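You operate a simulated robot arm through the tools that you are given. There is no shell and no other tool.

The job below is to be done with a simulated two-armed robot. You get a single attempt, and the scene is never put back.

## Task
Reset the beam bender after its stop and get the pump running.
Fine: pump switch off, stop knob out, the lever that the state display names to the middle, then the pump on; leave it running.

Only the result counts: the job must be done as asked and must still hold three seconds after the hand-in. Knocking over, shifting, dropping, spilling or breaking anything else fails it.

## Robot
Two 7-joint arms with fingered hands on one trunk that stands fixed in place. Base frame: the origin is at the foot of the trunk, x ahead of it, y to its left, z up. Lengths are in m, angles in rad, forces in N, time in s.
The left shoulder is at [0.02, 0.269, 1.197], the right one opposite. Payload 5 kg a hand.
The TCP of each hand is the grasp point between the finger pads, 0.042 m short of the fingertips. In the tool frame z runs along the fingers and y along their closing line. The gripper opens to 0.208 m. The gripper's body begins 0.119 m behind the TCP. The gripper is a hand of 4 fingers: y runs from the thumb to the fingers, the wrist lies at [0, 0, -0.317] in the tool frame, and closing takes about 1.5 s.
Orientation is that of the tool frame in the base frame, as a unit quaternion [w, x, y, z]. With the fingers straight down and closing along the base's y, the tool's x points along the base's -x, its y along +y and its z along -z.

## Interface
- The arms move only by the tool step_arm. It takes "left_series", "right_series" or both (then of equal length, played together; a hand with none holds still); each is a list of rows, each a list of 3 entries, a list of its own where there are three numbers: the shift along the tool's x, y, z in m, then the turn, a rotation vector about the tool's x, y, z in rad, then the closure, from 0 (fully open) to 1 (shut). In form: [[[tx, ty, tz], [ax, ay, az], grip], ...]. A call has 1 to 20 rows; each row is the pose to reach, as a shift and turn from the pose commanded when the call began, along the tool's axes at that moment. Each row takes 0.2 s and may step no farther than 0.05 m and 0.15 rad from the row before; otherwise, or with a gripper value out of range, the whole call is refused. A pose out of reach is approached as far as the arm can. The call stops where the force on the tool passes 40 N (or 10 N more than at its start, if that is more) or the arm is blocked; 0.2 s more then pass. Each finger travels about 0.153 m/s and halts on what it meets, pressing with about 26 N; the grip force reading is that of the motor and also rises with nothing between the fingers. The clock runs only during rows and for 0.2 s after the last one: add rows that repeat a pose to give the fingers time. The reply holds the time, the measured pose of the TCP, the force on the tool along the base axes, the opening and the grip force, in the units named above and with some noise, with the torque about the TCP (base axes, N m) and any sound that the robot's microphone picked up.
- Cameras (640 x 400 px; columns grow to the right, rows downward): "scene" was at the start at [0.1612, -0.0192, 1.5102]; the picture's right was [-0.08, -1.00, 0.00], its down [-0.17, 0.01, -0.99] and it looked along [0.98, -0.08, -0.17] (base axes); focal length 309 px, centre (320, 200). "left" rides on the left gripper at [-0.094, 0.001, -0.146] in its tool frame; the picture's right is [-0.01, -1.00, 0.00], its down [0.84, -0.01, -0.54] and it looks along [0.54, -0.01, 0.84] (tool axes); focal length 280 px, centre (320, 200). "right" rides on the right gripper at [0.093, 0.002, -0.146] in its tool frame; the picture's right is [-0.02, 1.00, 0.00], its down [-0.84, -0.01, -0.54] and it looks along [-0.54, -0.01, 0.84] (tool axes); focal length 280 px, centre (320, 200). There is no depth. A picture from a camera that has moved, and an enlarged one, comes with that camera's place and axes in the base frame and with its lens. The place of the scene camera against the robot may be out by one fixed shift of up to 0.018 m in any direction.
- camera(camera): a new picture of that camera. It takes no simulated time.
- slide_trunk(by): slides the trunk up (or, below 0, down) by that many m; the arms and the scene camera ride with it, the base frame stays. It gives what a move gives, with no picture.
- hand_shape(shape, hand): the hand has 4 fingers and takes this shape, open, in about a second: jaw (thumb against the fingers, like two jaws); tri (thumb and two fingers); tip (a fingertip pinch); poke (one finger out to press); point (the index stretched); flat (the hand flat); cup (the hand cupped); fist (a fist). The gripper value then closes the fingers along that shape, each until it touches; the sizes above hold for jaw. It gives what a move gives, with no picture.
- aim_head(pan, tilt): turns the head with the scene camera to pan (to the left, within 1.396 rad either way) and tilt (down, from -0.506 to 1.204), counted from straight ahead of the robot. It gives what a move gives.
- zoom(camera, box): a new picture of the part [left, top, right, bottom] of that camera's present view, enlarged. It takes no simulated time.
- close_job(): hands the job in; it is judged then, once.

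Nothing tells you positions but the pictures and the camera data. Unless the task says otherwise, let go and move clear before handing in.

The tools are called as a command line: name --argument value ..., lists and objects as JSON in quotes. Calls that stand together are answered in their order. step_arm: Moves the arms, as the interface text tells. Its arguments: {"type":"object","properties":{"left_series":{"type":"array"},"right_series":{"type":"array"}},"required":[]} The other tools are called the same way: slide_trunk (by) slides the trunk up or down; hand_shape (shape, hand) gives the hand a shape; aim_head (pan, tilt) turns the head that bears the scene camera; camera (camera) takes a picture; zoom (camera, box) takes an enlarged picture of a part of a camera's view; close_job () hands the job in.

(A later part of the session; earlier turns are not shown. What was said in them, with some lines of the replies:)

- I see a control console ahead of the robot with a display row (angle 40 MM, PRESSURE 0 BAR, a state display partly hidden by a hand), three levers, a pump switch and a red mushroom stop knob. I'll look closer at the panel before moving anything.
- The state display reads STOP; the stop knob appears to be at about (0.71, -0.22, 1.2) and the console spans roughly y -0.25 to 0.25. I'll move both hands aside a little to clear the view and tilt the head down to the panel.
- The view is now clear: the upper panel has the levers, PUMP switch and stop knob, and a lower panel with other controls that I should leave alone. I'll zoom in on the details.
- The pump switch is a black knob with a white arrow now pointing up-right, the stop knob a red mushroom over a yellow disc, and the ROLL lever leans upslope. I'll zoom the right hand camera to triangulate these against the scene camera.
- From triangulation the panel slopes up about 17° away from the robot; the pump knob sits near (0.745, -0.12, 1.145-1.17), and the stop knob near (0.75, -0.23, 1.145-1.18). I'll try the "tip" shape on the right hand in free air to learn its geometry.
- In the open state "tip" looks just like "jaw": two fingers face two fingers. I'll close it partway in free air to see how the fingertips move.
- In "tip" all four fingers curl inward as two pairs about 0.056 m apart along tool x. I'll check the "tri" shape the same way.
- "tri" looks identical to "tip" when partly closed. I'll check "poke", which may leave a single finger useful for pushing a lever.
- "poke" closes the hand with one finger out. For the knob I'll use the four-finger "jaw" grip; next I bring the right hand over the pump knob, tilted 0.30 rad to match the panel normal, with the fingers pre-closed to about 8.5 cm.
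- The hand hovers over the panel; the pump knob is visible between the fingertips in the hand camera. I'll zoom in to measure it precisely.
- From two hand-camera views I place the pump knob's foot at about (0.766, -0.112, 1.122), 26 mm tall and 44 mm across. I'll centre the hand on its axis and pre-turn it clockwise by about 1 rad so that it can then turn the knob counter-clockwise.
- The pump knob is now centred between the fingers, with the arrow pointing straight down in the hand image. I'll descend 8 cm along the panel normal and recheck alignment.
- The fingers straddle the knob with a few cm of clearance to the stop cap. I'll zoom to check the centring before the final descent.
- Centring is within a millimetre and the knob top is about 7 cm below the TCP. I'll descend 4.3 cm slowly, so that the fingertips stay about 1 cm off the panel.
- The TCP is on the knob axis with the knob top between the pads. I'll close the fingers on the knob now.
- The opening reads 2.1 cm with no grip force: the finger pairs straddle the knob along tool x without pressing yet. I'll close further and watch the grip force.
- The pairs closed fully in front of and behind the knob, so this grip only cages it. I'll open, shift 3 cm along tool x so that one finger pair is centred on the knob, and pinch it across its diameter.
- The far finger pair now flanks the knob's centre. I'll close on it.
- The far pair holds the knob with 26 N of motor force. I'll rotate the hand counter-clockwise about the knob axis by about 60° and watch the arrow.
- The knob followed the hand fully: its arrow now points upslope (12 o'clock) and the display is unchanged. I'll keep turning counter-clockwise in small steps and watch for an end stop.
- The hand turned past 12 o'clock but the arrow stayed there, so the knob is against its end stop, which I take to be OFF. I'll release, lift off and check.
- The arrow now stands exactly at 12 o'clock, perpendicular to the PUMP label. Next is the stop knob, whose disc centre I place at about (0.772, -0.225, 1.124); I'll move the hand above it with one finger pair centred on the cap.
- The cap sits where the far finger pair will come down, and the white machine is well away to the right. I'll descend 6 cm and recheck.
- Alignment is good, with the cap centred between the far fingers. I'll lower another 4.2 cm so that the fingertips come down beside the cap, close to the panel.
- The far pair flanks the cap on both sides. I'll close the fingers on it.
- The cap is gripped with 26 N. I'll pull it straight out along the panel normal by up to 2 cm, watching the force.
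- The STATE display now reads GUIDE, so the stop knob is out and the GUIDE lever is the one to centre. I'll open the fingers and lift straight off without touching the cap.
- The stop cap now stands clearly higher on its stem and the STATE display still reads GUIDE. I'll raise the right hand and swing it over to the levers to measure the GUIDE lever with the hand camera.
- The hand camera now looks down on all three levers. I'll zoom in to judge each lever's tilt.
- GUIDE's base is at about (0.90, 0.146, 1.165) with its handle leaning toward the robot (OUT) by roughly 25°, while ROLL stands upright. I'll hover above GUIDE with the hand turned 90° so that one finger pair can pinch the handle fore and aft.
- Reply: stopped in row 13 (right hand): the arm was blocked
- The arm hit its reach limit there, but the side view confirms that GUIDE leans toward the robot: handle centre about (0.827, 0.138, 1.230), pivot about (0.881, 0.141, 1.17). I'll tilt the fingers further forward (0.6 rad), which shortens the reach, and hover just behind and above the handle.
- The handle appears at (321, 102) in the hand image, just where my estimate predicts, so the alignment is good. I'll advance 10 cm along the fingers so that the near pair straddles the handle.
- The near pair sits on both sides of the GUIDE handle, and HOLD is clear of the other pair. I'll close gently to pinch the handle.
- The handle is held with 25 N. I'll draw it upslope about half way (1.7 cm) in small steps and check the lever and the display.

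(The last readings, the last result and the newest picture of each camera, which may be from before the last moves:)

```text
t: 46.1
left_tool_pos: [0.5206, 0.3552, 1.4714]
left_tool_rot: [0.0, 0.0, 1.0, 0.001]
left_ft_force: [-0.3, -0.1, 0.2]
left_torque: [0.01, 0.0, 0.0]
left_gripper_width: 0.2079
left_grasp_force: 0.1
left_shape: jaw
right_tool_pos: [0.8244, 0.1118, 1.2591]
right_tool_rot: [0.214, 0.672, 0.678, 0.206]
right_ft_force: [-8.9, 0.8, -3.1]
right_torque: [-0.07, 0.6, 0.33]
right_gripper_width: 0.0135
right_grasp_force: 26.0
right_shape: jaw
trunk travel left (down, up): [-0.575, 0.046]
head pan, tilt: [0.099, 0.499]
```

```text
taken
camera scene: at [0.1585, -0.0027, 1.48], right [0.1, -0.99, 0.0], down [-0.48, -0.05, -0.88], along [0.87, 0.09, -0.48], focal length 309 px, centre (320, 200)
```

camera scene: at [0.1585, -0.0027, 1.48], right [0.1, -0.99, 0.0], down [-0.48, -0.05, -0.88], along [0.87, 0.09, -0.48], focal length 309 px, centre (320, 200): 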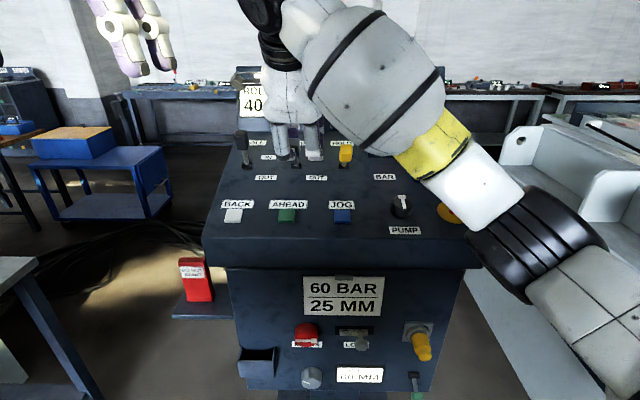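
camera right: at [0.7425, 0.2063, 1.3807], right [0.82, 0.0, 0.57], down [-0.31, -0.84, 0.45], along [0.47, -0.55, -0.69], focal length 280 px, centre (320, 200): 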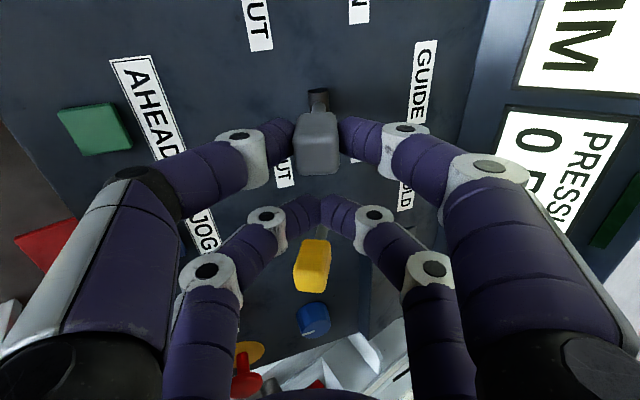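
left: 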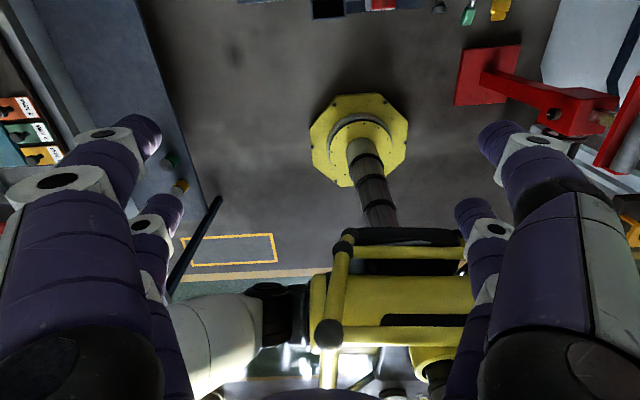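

The lever follows the hand, about half way now, and my forearm passes well in front of and above the console. I'll continue upslope in small steps toward the upright position.

step_arm --right_series '[[[0, 0.004, 0], [0, 0, 0], 0.95], [[0, 0.008, 0.001], [0, 0, 0], 0.95], [[0, 0.012, 0.001], [0, 0, 0], 0.95], [[0, 0.012, 0.001], [0, 0, 0], 0.95]]'

camera --camera "right"

aim_head --pan 0.3 --tilt 0.4

camera --camera "scene"

```text
t: 47.1
left_tool_pos: [0.5196, 0.3557, 1.4698]
left_tool_rot: [0.0, 0.0, 1.0, -0.001]
left_ft_force: [-0.7, 0.8, 0.2]
left_torque: [0.01, 0.03, 0.04]
left_gripper_width: 0.2078
left_grasp_force: 0.0
left_shape: jaw
right_tool_pos: [0.834, 0.1121, 1.266]
right_tool_rot: [0.213, 0.672, 0.679, 0.205]
right_ft_force: [-10.5, 6.6, -3.6]
right_torque: [0.02, 0.99, 0.56]
right_gripper_width: 0.014
right_grasp_force: 25.9
right_shape: jaw
trunk travel left (down, up): [-0.575, 0.046]
head pan, tilt: [0.099, 0.499]
```

```text
taken
camera right: at [0.7522, 0.207, 1.3866], right [0.82, 0.0, 0.57], down [-0.31, -0.84, 0.45], along [0.47, -0.55, -0.69], focal length 280 px, centre (320, 200)
```

right: 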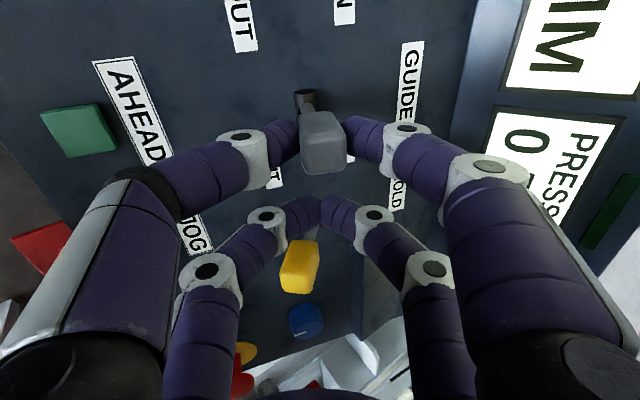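

```text
t: 47.9
left_tool_pos: [0.5203, 0.3558, 1.4701]
left_tool_rot: [0.001, 0.0, 1.0, -0.002]
left_ft_force: [0.4, 0.3, 0.0]
left_torque: [0.0, -0.03, -0.03]
left_gripper_width: 0.2077
left_grasp_force: 0.1
left_shape: jaw
right_tool_pos: [0.8338, 0.1123, 1.2665]
right_tool_rot: [0.214, 0.673, 0.677, 0.205]
right_ft_force: [-9.2, 9.1, -3.2]
right_torque: [0.08, 0.85, 0.57]
right_gripper_width: 0.0141
right_grasp_force: 26.1
right_shape: jaw
trunk travel left (down, up): [-0.575, 0.046]
head pan, tilt: [0.3, 0.4]
```

```text
taken
camera scene: at [0.1564, 0.0162, 1.4891], right [0.3, -0.96, 0.0], down [-0.37, -0.12, -0.92], along [0.88, 0.27, -0.39], focal length 309 px, centre (320, 200)
```

scene: 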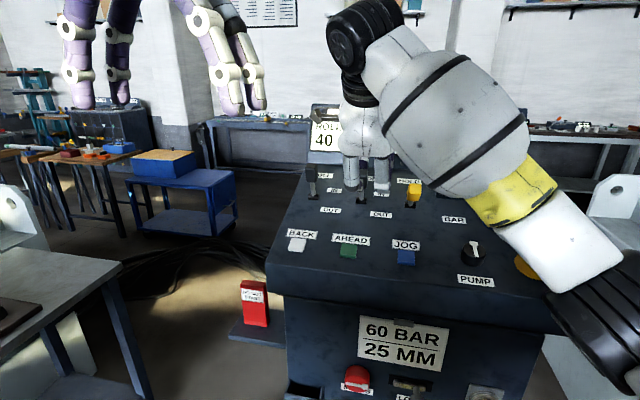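

The forearm hides the displays from here, so I'll compare GUIDE's lean with the upright ROLL lever in a zoomed view.

zoom --camera "scene" --box '[280, 130, 440, 240]'

zoom --camera "right" --box '[240, 60, 440, 200]'

camera --camera "left"

```text
3.64 times, centred on (360, 185) of scene
camera zoom: at [0.1564, 0.0162, 1.4891], right [0.3, -0.96, 0.0], down [-0.37, -0.12, -0.92], along [0.88, 0.27, -0.39], focal length 1125 px, centre (174, 254)
```

zoom: 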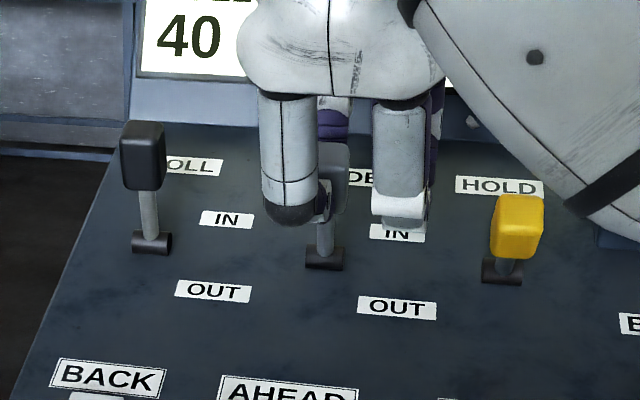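

```text
2.86 times, centred on (340, 130) of right
camera zoom: at [0.7523, 0.2069, 1.3866], right [0.82, 0.0, 0.57], down [-0.31, -0.84, 0.45], along [0.47, -0.55, -0.69], focal length 801 px, centre (263, 400)
```

zoom: 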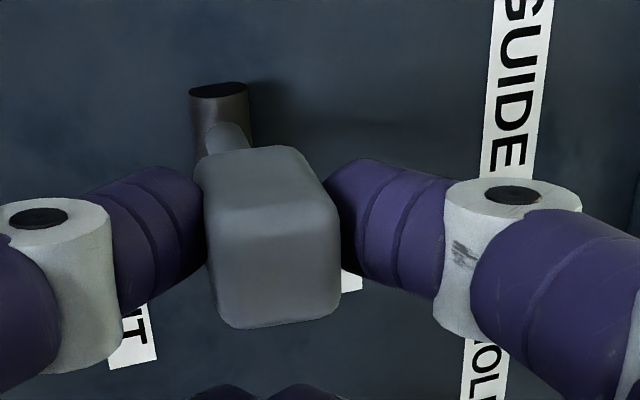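

```text
taken
camera left: at [0.6141, 0.3558, 1.6165], right [0.01, -1.0, 0.0], down [-0.84, -0.01, 0.54], along [-0.54, -0.01, -0.84], focal length 280 px, centre (320, 200)
```

left: 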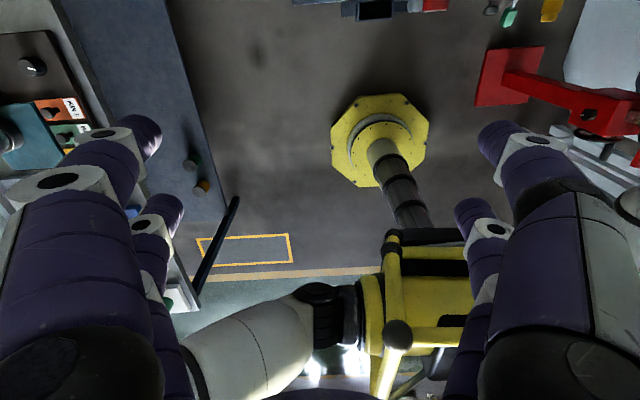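

GUIDE now lacks roughly 5° compared with ROLL. I'll move it another 8 mm in fine steps and compare again.

step_arm --right_series '[[[0, 0.003, 0], [0, 0, 0], 0.95], [[0, 0.006, 0.001], [0, 0, 0], 0.95], [[0, 0.008, 0.001], [0, 0, 0], 0.95], [[0, 0.008, 0.001], [0, 0, 0], 0.95]]'

zoom --camera "scene" --box '[280, 130, 440, 240]'

zoom --camera "right" --box '[240, 60, 440, 200]'

```text
t: 48.9
left_tool_pos: [0.5205, 0.3554, 1.4706]
left_tool_rot: [0.0, 0.0, 1.0, -0.001]
left_ft_force: [-0.8, -0.2, -1.0]
left_torque: [0.01, 0.01, 0.01]
left_gripper_width: 0.2079
left_grasp_force: 0.0
left_shape: jaw
right_tool_pos: [0.8415, 0.1138, 1.2688]
right_tool_rot: [0.214, 0.672, 0.679, 0.205]
right_ft_force: [-9.2, 12.5, -5.4]
right_torque: [0.1, 1.16, 0.71]
right_gripper_width: 0.0146
right_grasp_force: 26.1
right_shape: jaw
trunk travel left (down, up): [-0.575, 0.046]
head pan, tilt: [0.3, 0.4]
```

```text
3.64 times, centred on (360, 185) of scene
camera zoom: at [0.1565, 0.0166, 1.4891], right [0.3, -0.96, 0.0], down [-0.37, -0.12, -0.92], along [0.88, 0.27, -0.39], focal length 1125 px, centre (174, 254)
```

zoom: 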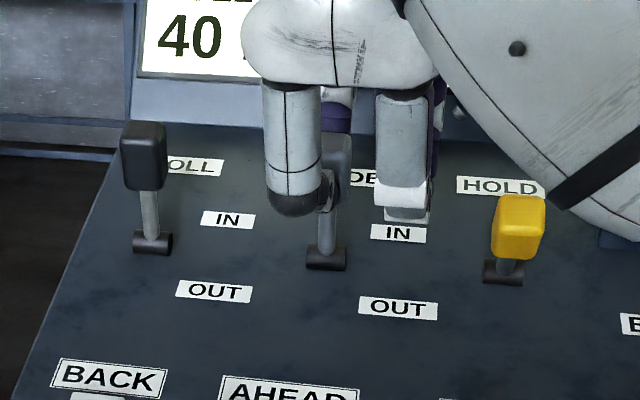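

```text
2.86 times, centred on (340, 130) of right
camera zoom: at [0.76, 0.2074, 1.3898], right [0.82, 0.0, 0.57], down [-0.31, -0.84, 0.45], along [0.47, -0.55, -0.69], focal length 801 px, centre (263, 400)
```

zoom: 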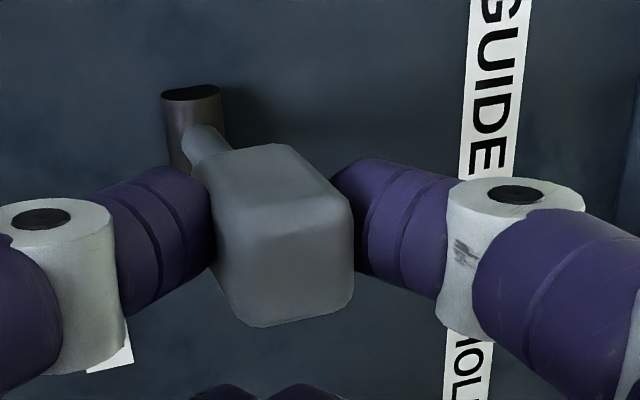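

GUIDE now matches ROLL's upright angle within about a degree. I'll open the fingers, back straight off along their axis, and check the display.

step_arm --right_series '[[[0, 0, 0], [0, 0, 0], 0.8], [[0, 0, 0], [0, 0, 0], 0.65], [[0, 0, 0], [0, 0, 0], 0.55], [[0, 0, 0], [0, 0, 0], 0.55], [[0, 0, 0], [0, 0, 0], 0.55]]'

zoom --camera "right" --box '[200, 60, 440, 220]'

zoom --camera "scene" --box '[280, 130, 440, 240]'

```text
t: 50.1
left_tool_pos: [0.5207, 0.356, 1.4698]
left_tool_rot: [0.0, -0.001, 1.0, 0.0]
left_ft_force: [0.5, -0.3, -0.1]
left_torque: [-0.03, 0.0, -0.02]
left_gripper_width: 0.2079
left_grasp_force: 0.0
left_shape: jaw
right_tool_pos: [0.8433, 0.1102, 1.2702]
right_tool_rot: [0.213, 0.674, 0.677, 0.205]
right_ft_force: [0.4, 0.2, 0.3]
right_torque: [-0.01, 0.01, -0.05]
right_gripper_width: 0.093
right_grasp_force: 0.1
right_shape: jaw
trunk travel left (down, up): [-0.575, 0.046]
head pan, tilt: [0.3, 0.4]
```

```text
2.50 times, centred on (320, 140) of right
camera zoom: at [0.7606, 0.2059, 1.39], right [0.82, 0.0, 0.57], down [-0.31, -0.84, 0.45], along [0.47, -0.55, -0.69], focal length 701 px, centre (320, 350)
```

zoom: 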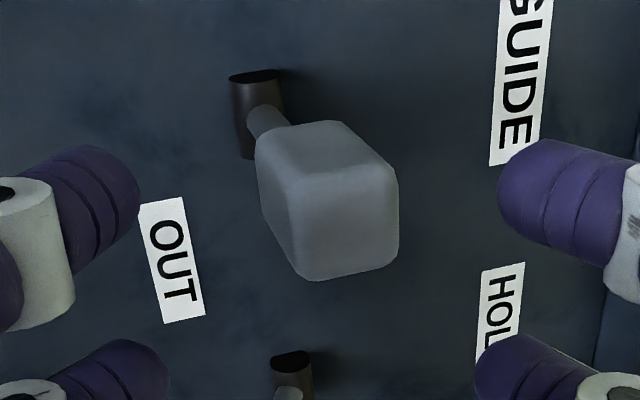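

```text
3.64 times, centred on (360, 185) of scene
camera zoom: at [0.1568, 0.0156, 1.4891], right [0.3, -0.96, 0.0], down [-0.37, -0.12, -0.92], along [0.88, 0.27, -0.39], focal length 1125 px, centre (174, 254)
```

zoom: 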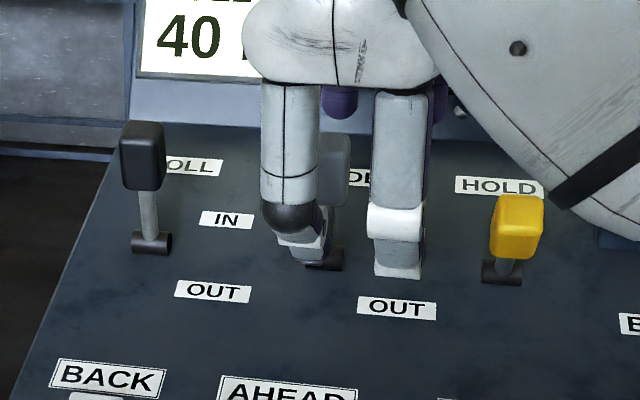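

Released, and the lever stays up. I'll back away along the finger axis and swing the arm right so that the display is visible.

step_arm --right_series '[[[0, 0, -0.03], [0, 0, 0], 0.55], [[0, 0, -0.06], [0, 0, 0], 0.55], [[0, 0, -0.1], [0, 0, 0], 0.55], [[0, 0, -0.13], [0, 0, 0], 0.55], [[-0.02, -0.02, -0.15], [0, 0, 0], 0.55], [[-0.06, -0.03, -0.16], [0, 0, 0], 0.55], [[-0.1, -0.04, -0.16], [0, 0, 0], 0.55], [[-0.14, -0.05, -0.16], [0, 0, 0], 0.55], [[-0.18, -0.06, -0.16], [0, 0, 0], 0.55], [[-0.22, -0.07, -0.16], [0, 0, 0], 0.55], [[-0.26, -0.08, -0.16], [0, 0, 0], 0.55], [[-0.26, -0.08, -0.16], [0, 0, 0], 0.55]]'

aim_head --pan 0.05 --tilt 0.45

camera --camera "scene"

```text
t: 52.7
left_tool_pos: [0.5204, 0.3577, 1.4699]
left_tool_rot: [0.0, -0.001, 1.0, -0.001]
left_ft_force: [-0.6, 1.1, -0.4]
left_torque: [-0.18, -0.04, -0.01]
left_gripper_width: 0.208
left_grasp_force: 0.1
left_shape: jaw
right_tool_pos: [0.6883, -0.1484, 1.3602]
right_tool_rot: [0.214, 0.672, 0.679, 0.206]
right_ft_force: [0.5, 1.3, -0.5]
right_torque: [-0.14, -0.01, -0.1]
right_gripper_width: 0.0932
right_grasp_force: 0.0
right_shape: jaw
trunk travel left (down, up): [-0.575, 0.046]
head pan, tilt: [0.3, 0.4]
```

```text
t: 53.5
left_tool_pos: [0.5211, 0.3546, 1.4706]
left_tool_rot: [0.001, 0.0, 1.0, -0.001]
left_ft_force: [-0.3, 0.4, -0.3]
left_torque: [-0.03, 0.02, 0.02]
left_gripper_width: 0.2076
left_grasp_force: 0.1
left_shape: jaw
right_tool_pos: [0.6883, -0.1519, 1.3611]
right_tool_rot: [0.214, 0.673, 0.678, 0.205]
right_ft_force: [0.2, 0.1, 0.1]
right_torque: [0.01, 0.0, -0.03]
right_gripper_width: 0.0933
right_grasp_force: 0.1
right_shape: jaw
trunk travel left (down, up): [-0.575, 0.046]
head pan, tilt: [0.051, 0.45]
```

```text
taken
camera scene: at [0.1603, -0.0071, 1.4844], right [0.05, -1.0, 0.0], down [-0.43, -0.02, -0.9], along [0.9, 0.05, -0.44], focal length 309 px, centre (320, 200)
```

scene: 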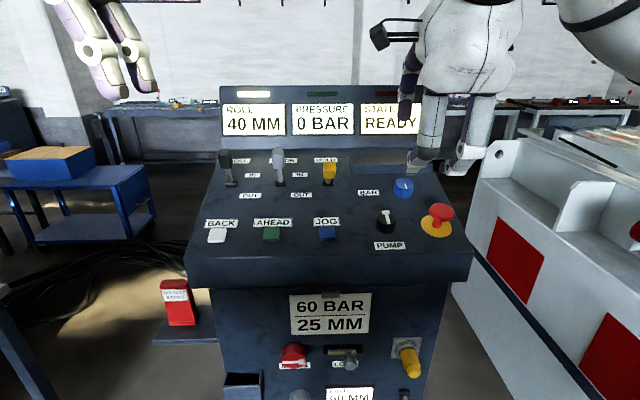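

STATE now reads READY and the red lamp is out, so the GUIDE lever is correctly centred. Next I bring the hand back over the pump knob, oriented so that the fingers stay well away from the raised stop cap while turning clockwise.

step_arm --right_series '[[[0.015, -0.0067, 0.0053], [0.075, 0, 0], 0.6], [[0.03, -0.0134, 0.0106], [0.15, 0, 0], 0.6], [[0.046, -0.02, 0.0159], [0.225, 0, 0], 0.6], [[0.061, -0.0268, 0.0212], [0.3, 0, 0], 0.6], [[0.061, -0.0268, 0.0212], [0.3, 0, 0], 0.6]]'

step_arm --right_series '[[[0, 0, 0], [0, 0, -0.124], 0.6], [[0, 0, 0], [0, 0, -0.249], 0.6], [[0, 0, 0], [0, 0, -0.373], 0.6], [[0, 0, 0], [0, 0, -0.497], 0.6], [[0, 0, 0], [0, 0, -0.621], 0.6], [[0, 0, 0], [0, 0, -0.746], 0.6], [[0, 0, 0], [0, 0, -0.87], 0.6], [[0, 0, 0], [0, 0, -0.87], 0.6]]'

camera --camera "right"

camera --camera "scene"

```text
t: 54.6
left_tool_pos: [0.5212, 0.3549, 1.4705]
left_tool_rot: [0.0, 0.0, 1.0, 0.0]
left_ft_force: [1.0, -0.5, 0.6]
left_torque: [0.06, 0.0, 0.01]
left_gripper_width: 0.208
left_grasp_force: 0.0
left_shape: jaw
right_tool_pos: [0.6768, -0.089, 1.3277]
right_tool_rot: [0.11, 0.697, 0.701, 0.102]
right_ft_force: [-0.3, -0.6, -0.4]
right_torque: [0.05, 0.0, 0.02]
right_gripper_width: 0.0836
right_grasp_force: 0.1
right_shape: jaw
trunk travel left (down, up): [-0.575, 0.046]
head pan, tilt: [0.051, 0.45]
```

```text
t: 56.5
left_tool_pos: [0.5211, 0.3538, 1.4696]
left_tool_rot: [0.0, 0.001, 1.0, 0.0]
left_ft_force: [-0.1, 1.0, 0.7]
left_torque: [-0.04, -0.01, 0.03]
left_gripper_width: 0.2078
left_grasp_force: 0.1
left_shape: jaw
right_tool_pos: [0.6778, -0.0885, 1.3251]
right_tool_rot: [0.144, 0.336, 0.93, 0.045]
right_ft_force: [-0.5, -0.4, 1.0]
right_torque: [0.01, -0.01, 0.04]
right_gripper_width: 0.0835
right_grasp_force: 0.2
right_shape: jaw
trunk travel left (down, up): [-0.575, 0.046]
head pan, tilt: [0.051, 0.45]
```

```text
taken
camera right: at [0.5661, -0.0257, 1.4441], right [0.62, 0.76, 0.18], down [0.45, -0.54, 0.71], along [0.64, -0.36, -0.68], focal length 280 px, centre (320, 200)
```

right: 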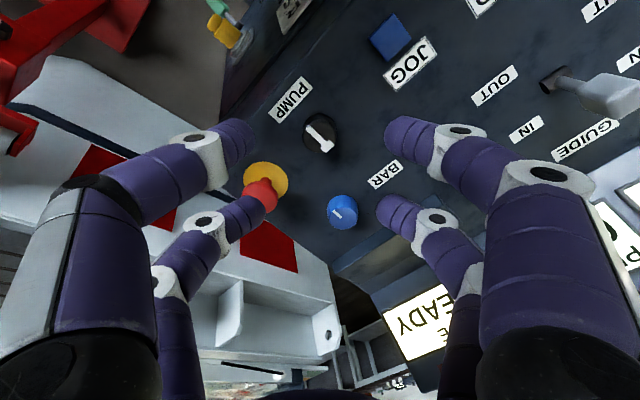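

```text
taken
camera scene: at [0.1603, -0.0073, 1.4844], right [0.05, -1.0, 0.0], down [-0.43, -0.02, -0.9], along [0.9, 0.05, -0.44], focal length 309 px, centre (320, 200)
```

scene: 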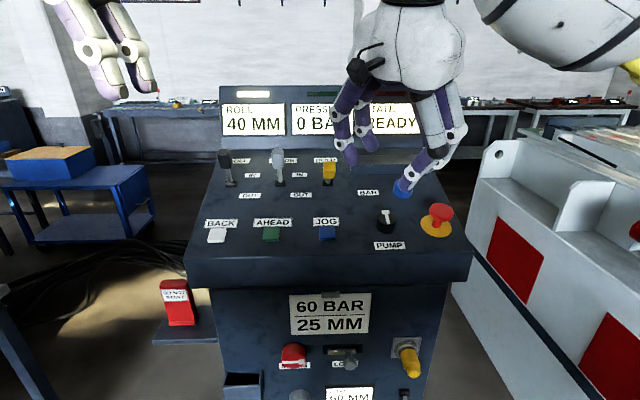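

The hand is oriented; I'll verify the knob's centring in a zoom before descending.

zoom --camera "right" --box '[240, 80, 400, 180]'

zoom --camera "scene" --box '[200, 140, 360, 210]'

```text
4.00 times, centred on (320, 130) of right
camera zoom: at [0.5661, -0.0257, 1.4441], right [0.62, 0.76, 0.18], down [0.45, -0.54, 0.71], along [0.64, -0.36, -0.68], focal length 1122 px, centre (320, 480)
```

zoom: 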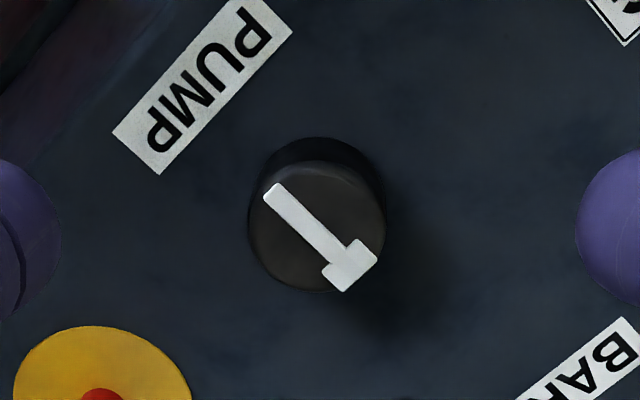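

```text
4.00 times, centred on (280, 175) of scene
camera zoom: at [0.1603, -0.0073, 1.4844], right [0.05, -1.0, 0.0], down [-0.43, -0.02, -0.9], along [0.9, 0.05, -0.44], focal length 1238 px, centre (480, 300)
```

zoom: 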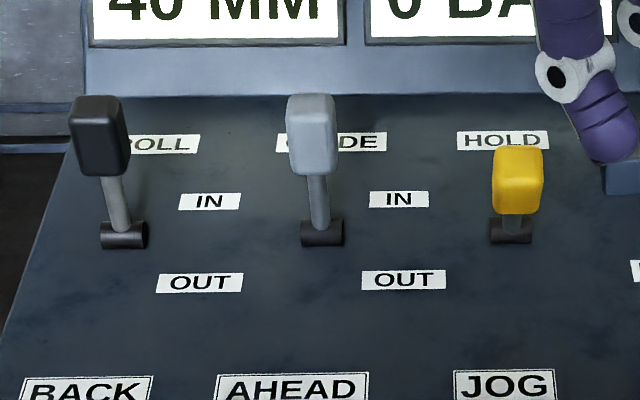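

The GUIDE lever stands parallel to ROLL, and the pump knob is centred to within 2 mm. I'll descend 11 cm and recheck before entering the zone beside the stop cap.

step_arm --right_series '[[[-0.001, 0, 0.03], [0, 0, 0], 0.6], [[-0.001, 0, 0.06], [0, 0, 0], 0.6], [[-0.001, 0, 0.09], [0, 0, 0], 0.6], [[-0.001, 0, 0.11], [0, 0, 0], 0.6], [[-0.001, 0, 0.11], [0, 0, 0], 0.6]]'

camera --camera "right"

zoom --camera "scene" --box '[320, 120, 500, 260]'

```text
t: 57.6
left_tool_pos: [0.5221, 0.3555, 1.4698]
left_tool_rot: [0.0, 0.001, 1.0, 0.0]
left_ft_force: [-0.6, -0.1, -0.4]
left_torque: [-0.01, 0.05, -0.02]
left_gripper_width: 0.2079
left_grasp_force: 0.0
left_shape: jaw
right_tool_pos: [0.7105, -0.09, 1.2203]
right_tool_rot: [0.143, 0.337, 0.93, 0.045]
right_ft_force: [-0.1, -0.4, -0.7]
right_torque: [0.02, 0.06, 0.03]
right_gripper_width: 0.0839
right_grasp_force: 0.1
right_shape: jaw
trunk travel left (down, up): [-0.575, 0.046]
head pan, tilt: [0.051, 0.45]
```

```text
taken
camera right: at [0.5991, -0.0283, 1.339], right [0.62, 0.76, 0.18], down [0.45, -0.54, 0.71], along [0.64, -0.36, -0.68], focal length 280 px, centre (320, 200)
```

right: 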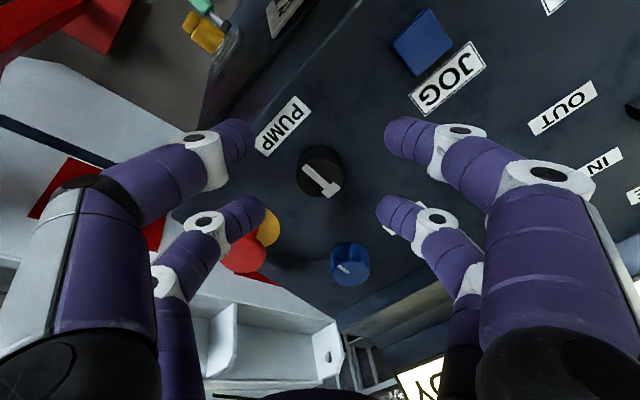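

```text
2.86 times, centred on (410, 190) of scene
camera zoom: at [0.1604, -0.0073, 1.4845], right [0.05, -1.0, 0.0], down [-0.43, -0.02, -0.9], along [0.9, 0.05, -0.44], focal length 884 px, centre (63, 229)
```

zoom: 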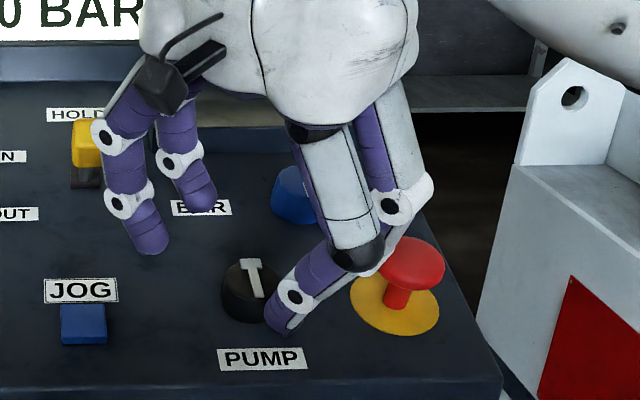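

The stop cap stays about 4 cm clear of the nearest finger in this orientation. I'll descend the last 6 cm slowly.

step_arm --right_series '[[[0, 0, 0.015], [0, 0, 0], 0.6], [[0, 0, 0.03], [0, 0, 0], 0.6], [[0, 0, 0.042], [0, 0, 0], 0.6], [[0, 0, 0.052], [0, 0, 0], 0.6], [[0, 0, 0.059], [0, 0, 0], 0.6], [[0, 0, 0.059], [0, 0, 0], 0.6]]'

camera --camera "right"

zoom --camera "scene" --box '[320, 120, 500, 260]'

```text
t: 59.0
left_tool_pos: [0.5212, 0.3558, 1.4707]
left_tool_rot: [0.0, 0.0, 1.0, 0.0]
left_ft_force: [-0.7, 0.9, -0.4]
left_torque: [-0.01, -0.01, 0.03]
left_gripper_width: 0.208
left_grasp_force: 0.0
left_shape: jaw
right_tool_pos: [0.729, -0.0914, 1.1652]
right_tool_rot: [0.143, 0.337, 0.93, 0.045]
right_ft_force: [0.9, -0.9, 0.1]
right_torque: [-0.02, -0.03, 0.0]
right_gripper_width: 0.0837
right_grasp_force: 0.0
right_shape: jaw
trunk travel left (down, up): [-0.575, 0.046]
head pan, tilt: [0.051, 0.45]
```

```text
taken
camera right: at [0.617, -0.0283, 1.2836], right [0.62, 0.76, 0.18], down [0.45, -0.54, 0.71], along [0.64, -0.36, -0.68], focal length 280 px, centre (320, 200)
```

right: 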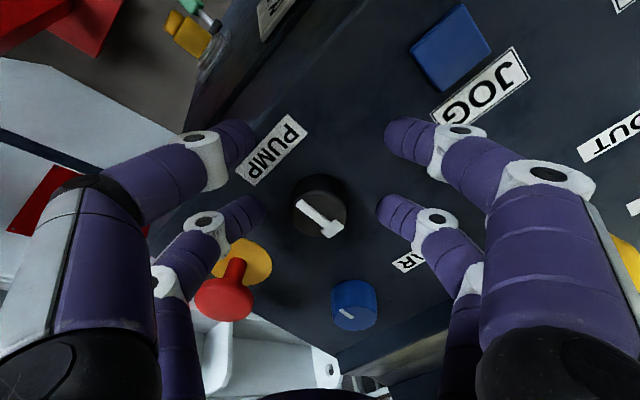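

```text
2.86 times, centred on (410, 190) of scene
camera zoom: at [0.1601, -0.0074, 1.4845], right [0.05, -1.0, 0.0], down [-0.43, -0.02, -0.9], along [0.9, 0.05, -0.44], focal length 884 px, centre (63, 229)
```

zoom: 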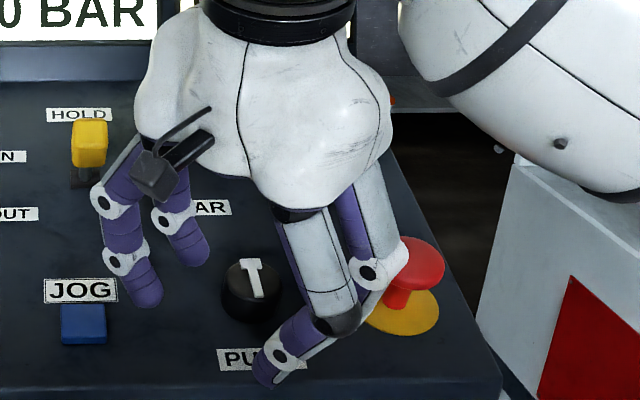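

Everything is clear of the stop cap and the knob sits between the far pair. I'll close on the knob.

step_arm --right_series '[[[0, 0, 0], [0, 0, 0], 0.7], [[0, 0, 0], [0, 0, 0], 0.8], [[0, 0, 0], [0, 0, 0], 0.9], [[0, 0, 0], [0, 0, 0], 1.0], [[0, 0, 0], [0, 0, 0], 1.0], [[0, 0, 0], [0, 0, 0], 1.0]]'

camera --camera "right"

```text
t: 60.5
left_tool_pos: [0.5212, 0.3549, 1.4699]
left_tool_rot: [0.001, 0.0, 1.0, 0.001]
left_ft_force: [-0.6, 0.2, -0.3]
left_torque: [0.0, 0.01, -0.03]
left_gripper_width: 0.2078
left_grasp_force: 0.0
left_shape: jaw
right_tool_pos: [0.7279, -0.0904, 1.165]
right_tool_rot: [0.143, 0.337, 0.93, 0.045]
right_ft_force: [0.1, -0.8, -4.7]
right_torque: [0.11, 0.05, 0.03]
right_gripper_width: 0.0037
right_grasp_force: 26.6
right_shape: jaw
trunk travel left (down, up): [-0.575, 0.046]
head pan, tilt: [0.051, 0.45]
```

```text
taken
camera right: at [0.6175, -0.0283, 1.283], right [0.62, 0.76, 0.18], down [0.45, -0.54, 0.71], along [0.64, -0.36, -0.68], focal length 280 px, centre (320, 200)
```

right: 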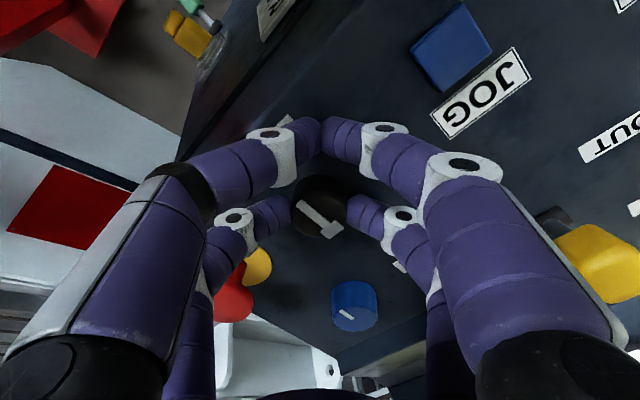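

The knob is pinched with 26 N. I'll turn it clockwise about its own axis, first by 0.52 rad, and check clearances and the arrow.

step_arm --right_series '[[[-0.00026, 0.00402, 0], [0, 0, 0.13], 1.0], [[-0.00104, 0.00797, 0], [0, 0, 0.26], 1.0], [[-0.00233, 0.01179, 0], [0, 0, 0.39], 1.0], [[-0.0041, 0.0154, 0], [0, 0, 0.52], 1.0]]'

camera --camera "right"

camera --camera "scene"

```text
t: 61.5
left_tool_pos: [0.5214, 0.3551, 1.4705]
left_tool_rot: [0.0, 0.001, 1.0, 0.0]
left_ft_force: [0.3, 0.0, -0.7]
left_torque: [-0.01, 0.0, 0.02]
left_gripper_width: 0.208
left_grasp_force: 0.1
left_shape: jaw
right_tool_pos: [0.7407, -0.082, 1.1688]
right_tool_rot: [0.125, 0.565, 0.811, 0.081]
right_ft_force: [-1.1, -7.2, -9.1]
right_torque: [0.09, 0.37, -0.14]
right_gripper_width: 0.0036
right_grasp_force: 26.2
right_shape: jaw
trunk travel left (down, up): [-0.575, 0.046]
head pan, tilt: [0.051, 0.45]
```

```text
taken
camera right: at [0.668, 0.0074, 1.2984], right [0.9, 0.33, 0.27], down [0.11, -0.79, 0.61], along [0.42, -0.52, -0.75], focal length 280 px, centre (320, 200)
```

right: 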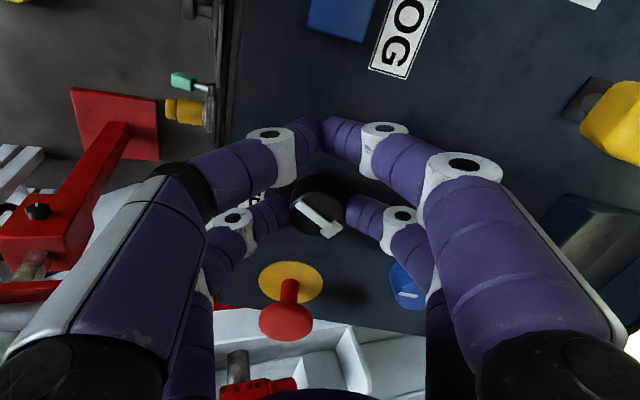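

```text
taken
camera scene: at [0.1606, -0.008, 1.4843], right [0.05, -1.0, 0.0], down [-0.43, -0.02, -0.9], along [0.9, 0.05, -0.44], focal length 309 px, centre (320, 200)
```

scene: 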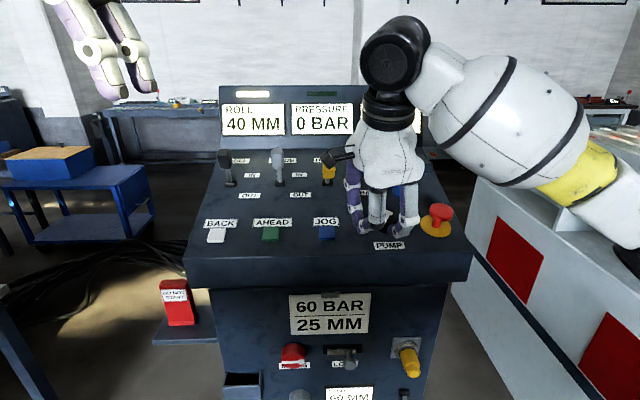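

The arrow turns along with the hand, and all the neighbours are clear. I'll continue clockwise by about 0.6 rad to the ON stop.

step_arm --right_series '[[[-0.00026, 0.00402, 0], [0, 0, 0.13], 1.0], [[-0.00104, 0.00797, 0], [0, 0, 0.26], 1.0], [[-0.00233, 0.01179, 0], [0, 0, 0.39], 1.0], [[-0.0041, 0.0154, 0], [0, 0, 0.52], 1.0], [[-0.00507, 0.01699, 0], [0, 0, 0.58], 1.0]]'

camera --camera "right"

camera --camera "scene"

```text
t: 62.6
left_tool_pos: [0.5207, 0.3535, 1.469]
left_tool_rot: [0.0, 0.0, 1.0, 0.0]
left_ft_force: [0.3, 0.1, 0.0]
left_torque: [0.0, 0.0, 0.02]
left_gripper_width: 0.2078
left_grasp_force: 0.1
left_shape: jaw
right_tool_pos: [0.7578, -0.082, 1.1742]
right_tool_rot: [0.097, 0.774, 0.616, 0.111]
right_ft_force: [-10.4, -19.8, -10.9]
right_torque: [-0.45, 0.61, 0.53]
right_gripper_width: 0.0035
right_grasp_force: 26.0
right_shape: jaw
trunk travel left (down, up): [-0.575, 0.046]
head pan, tilt: [0.051, 0.45]
```

```text
taken
camera right: at [0.7354, 0.0106, 1.3195], right [0.93, -0.24, 0.29], down [-0.35, -0.81, 0.46], along [0.13, -0.53, -0.84], focal length 280 px, centre (320, 200)
```

right: 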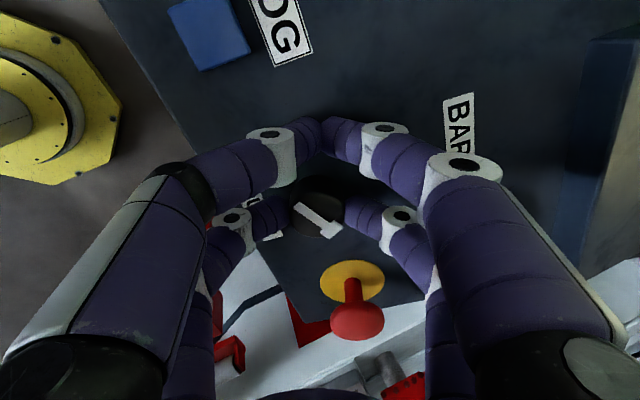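

```text
taken
camera scene: at [0.16, -0.0089, 1.4844], right [0.05, -1.0, 0.0], down [-0.43, -0.02, -0.9], along [0.9, 0.05, -0.43], focal length 309 px, centre (320, 200)
```

scene: 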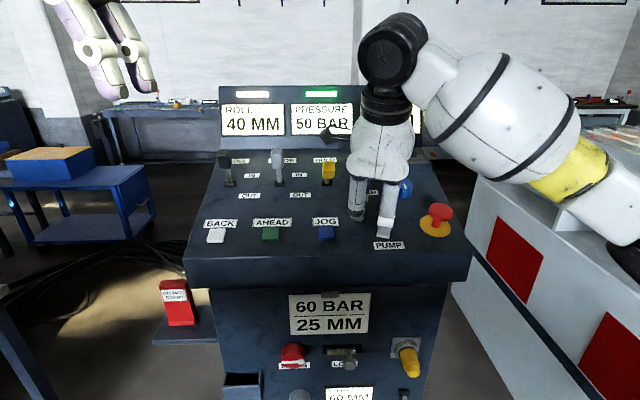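

PRESSURE now shows 50 BAR with its green lamp lit, so the pump is running. I'll open the fingers only slightly (to stay clear of the BAR knob) and lift straight off.

step_arm --right_series '[[[0, 0, 0], [0, 0, 0], 0.85], [[0, 0, 0], [0, 0, 0], 0.75], [[0, 0, 0], [0, 0, 0], 0.73], [[0, 0, 0], [0, 0, 0], 0.73], [[0, 0, -0.015], [0, 0, 0], 0.73], [[0, 0, -0.03], [0, 0, 0], 0.73], [[0, 0, -0.06], [0, 0, 0], 0.73], [[0, 0, -0.1], [0, 0, 0], 0.73], [[0, 0, -0.14], [0, 0, 0], 0.73], [[0, 0, -0.14], [0, 0, 0], 0.73]]'

camera --camera "right"

camera --camera "scene"

```text
t: 64.8
left_tool_pos: [0.523, 0.3544, 1.4695]
left_tool_rot: [-0.001, 0.0, 1.0, 0.0]
left_ft_force: [1.2, -0.2, -0.3]
left_torque: [-0.05, 0.11, 0.01]
left_gripper_width: 0.2081
left_grasp_force: 0.1
left_shape: jaw
right_tool_pos: [0.7169, -0.081, 1.3076]
right_tool_rot: [0.098, 0.773, 0.617, 0.113]
right_ft_force: [1.1, -0.9, -0.7]
right_torque: [0.05, 0.1, -0.02]
right_gripper_width: 0.0557
right_grasp_force: 0.1
right_shape: jaw
trunk travel left (down, up): [-0.575, 0.046]
head pan, tilt: [0.051, 0.45]
```

```text
taken
camera right: at [0.6949, 0.0118, 1.4526], right [0.93, -0.24, 0.29], down [-0.35, -0.81, 0.47], along [0.13, -0.53, -0.84], focal length 280 px, centre (320, 200)
```

right: 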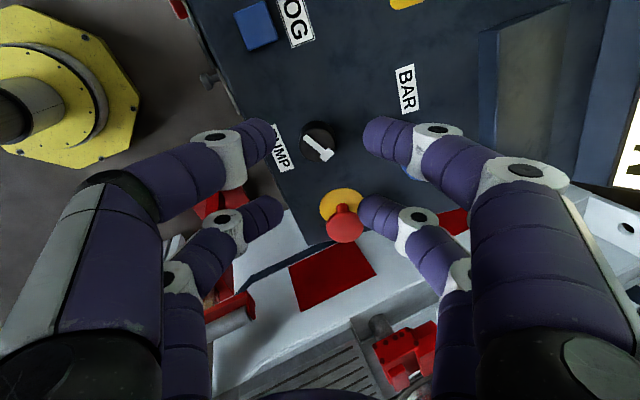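

```text
taken
camera scene: at [0.1617, -0.0073, 1.4841], right [0.05, -1.0, 0.0], down [-0.44, -0.02, -0.9], along [0.9, 0.05, -0.44], focal length 309 px, centre (320, 200)
```

scene: 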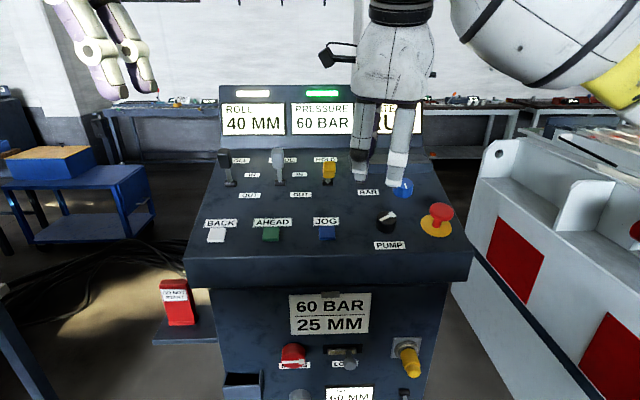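

PRESSURE has risen to the set 60 BAR. I'll retreat the right hand up and back so that the whole console is visible for a final check.

step_arm --right_series '[[[0, 0, -0.04], [0, 0, 0], 0.7], [[0, 0, -0.08], [0, 0, 0], 0.7], [[-0.03, -0.018, -0.1], [0, 0, 0], 0.7], [[-0.06, -0.036, -0.12], [0, 0, 0], 0.7], [[-0.09, -0.054, -0.13], [0, 0, 0], 0.7], [[-0.12, -0.07, -0.1398], [0, 0, 0], 0.7], [[-0.15, -0.09, -0.1398], [0, 0, 0], 0.7], [[-0.18, -0.11, -0.1398], [0, 0, 0], 0.7], [[-0.2, -0.13, -0.1398], [0, 0, 0], 0.7], [[-0.2, -0.13, -0.1398], [0, 0, 0], 0.7]]'

camera --camera "scene"

zoom --camera "scene" --box '[200, 80, 480, 260]'

```text
t: 67.0
left_tool_pos: [0.5212, 0.3549, 1.4696]
left_tool_rot: [0.0, 0.0, 1.0, 0.0]
left_ft_force: [-0.3, -0.1, 0.9]
left_torque: [-0.06, 0.03, -0.03]
left_gripper_width: 0.2078
left_grasp_force: 0.1
left_shape: jaw
right_tool_pos: [0.5111, -0.2405, 1.3911]
right_tool_rot: [0.098, 0.773, 0.616, 0.113]
right_ft_force: [0.3, -0.3, 0.4]
right_torque: [-0.03, -0.01, 0.0]
right_gripper_width: 0.0623
right_grasp_force: 0.0
right_shape: jaw
trunk travel left (down, up): [-0.575, 0.046]
head pan, tilt: [0.051, 0.45]
```

```text
taken
camera scene: at [0.1604, -0.007, 1.4844], right [0.05, -1.0, 0.0], down [-0.43, -0.02, -0.9], along [0.9, 0.05, -0.44], focal length 309 px, centre (320, 200)
```

scene: 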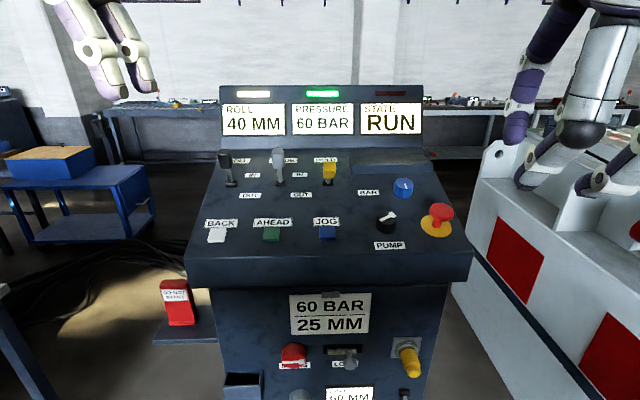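

```text
2.22 times, centred on (340, 170) of scene
camera zoom: at [0.1604, -0.007, 1.4844], right [0.05, -1.0, 0.0], down [-0.43, -0.02, -0.9], along [0.9, 0.05, -0.44], focal length 688 px, centre (276, 267)
```

zoom: 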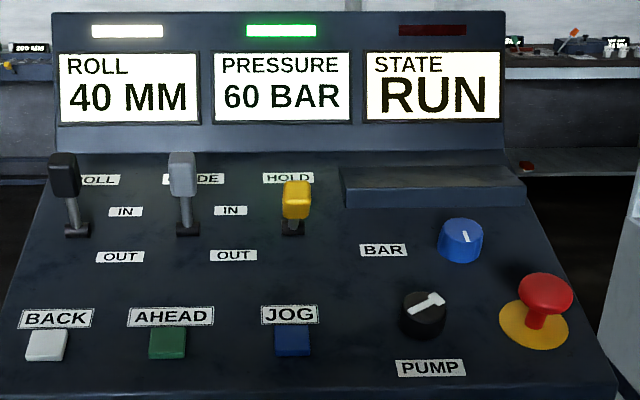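

The console reads RUN at 60 BAR with the green lamp lit, the stop knob is out, GUIDE is upright and both hands are clear. I'll let a few seconds pass and confirm that it holds.

step_arm --right_series '[[[0, 0, 0], [0, 0, 0], 0.7], [[0, 0, 0], [0, 0, 0], 0.7], [[0, 0, 0], [0, 0, 0], 0.7], [[0, 0, 0], [0, 0, 0], 0.7], [[0, 0, 0], [0, 0, 0], 0.7], [[0, 0, 0], [0, 0, 0], 0.7], [[0, 0, 0], [0, 0, 0], 0.7], [[0, 0, 0], [0, 0, 0], 0.7], [[0, 0, 0], [0, 0, 0], 0.7], [[0, 0, 0], [0, 0, 0], 0.7], [[0, 0, 0], [0, 0, 0], 0.7], [[0, 0, 0], [0, 0, 0], 0.7], [[0, 0, 0], [0, 0, 0], 0.7], [[0, 0, 0], [0, 0, 0], 0.7], [[0, 0, 0], [0, 0, 0], 0.7]]'

zoom --camera "scene" --box '[200, 80, 480, 260]'

```text
t: 70.2
left_tool_pos: [0.5211, 0.3548, 1.4704]
left_tool_rot: [0.0, 0.0, 1.0, -0.001]
left_ft_force: [0.0, -0.5, -0.2]
left_torque: [0.02, 0.01, 0.01]
left_gripper_width: 0.2076
left_grasp_force: 0.0
left_shape: jaw
right_tool_pos: [0.5097, -0.2404, 1.3912]
right_tool_rot: [0.098, 0.773, 0.617, 0.113]
right_ft_force: [-0.2, 0.0, -0.4]
right_torque: [-0.01, 0.01, -0.05]
right_gripper_width: 0.0622
right_grasp_force: 0.0
right_shape: jaw
trunk travel left (down, up): [-0.575, 0.046]
head pan, tilt: [0.051, 0.45]
```

```text
2.22 times, centred on (340, 170) of scene
camera zoom: at [0.1603, -0.0074, 1.4844], right [0.05, -1.0, 0.0], down [-0.43, -0.02, -0.9], along [0.9, 0.05, -0.44], focal length 688 px, centre (276, 267)
```

zoom: 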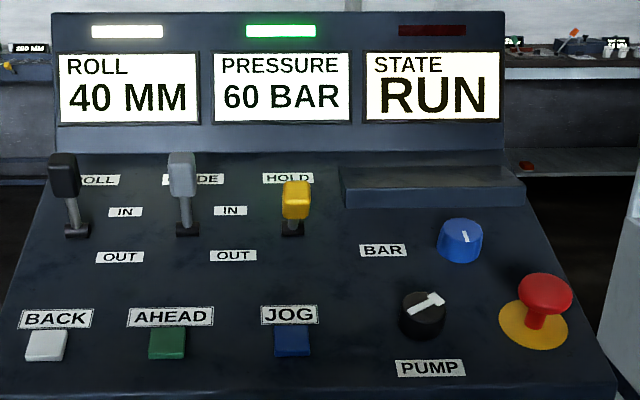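

After three more seconds the console still shows RUN at 60 BAR, with the hands clear and nothing else moved. I'll hand the job in.

close_job

```text
The job is handed in.
```

The beam bender is reset and the pump is running. The console showed STATE RUN at 60 BAR and still did three seconds later, just before I handed the job in.

1. **Pump off:** I turned the pump switch from its two o'clock position to 12 o'clock, where it hit its end stop.
2. **Stop knob out:** I pulled the knob out, and the state display changed from STOP to GUIDE.
3. **GUIDE lever to the middle:** It had been leaning to OUT. I set it upright, level with the ROLL lever, and the display changed to READY.
4. **Pump on:** I turned the switch back clockwise, the pressure rose to 60 BAR, and I left it running.

Both hands are clear of the console. I left the other controls alone, and the last picture showed nothing else moved.
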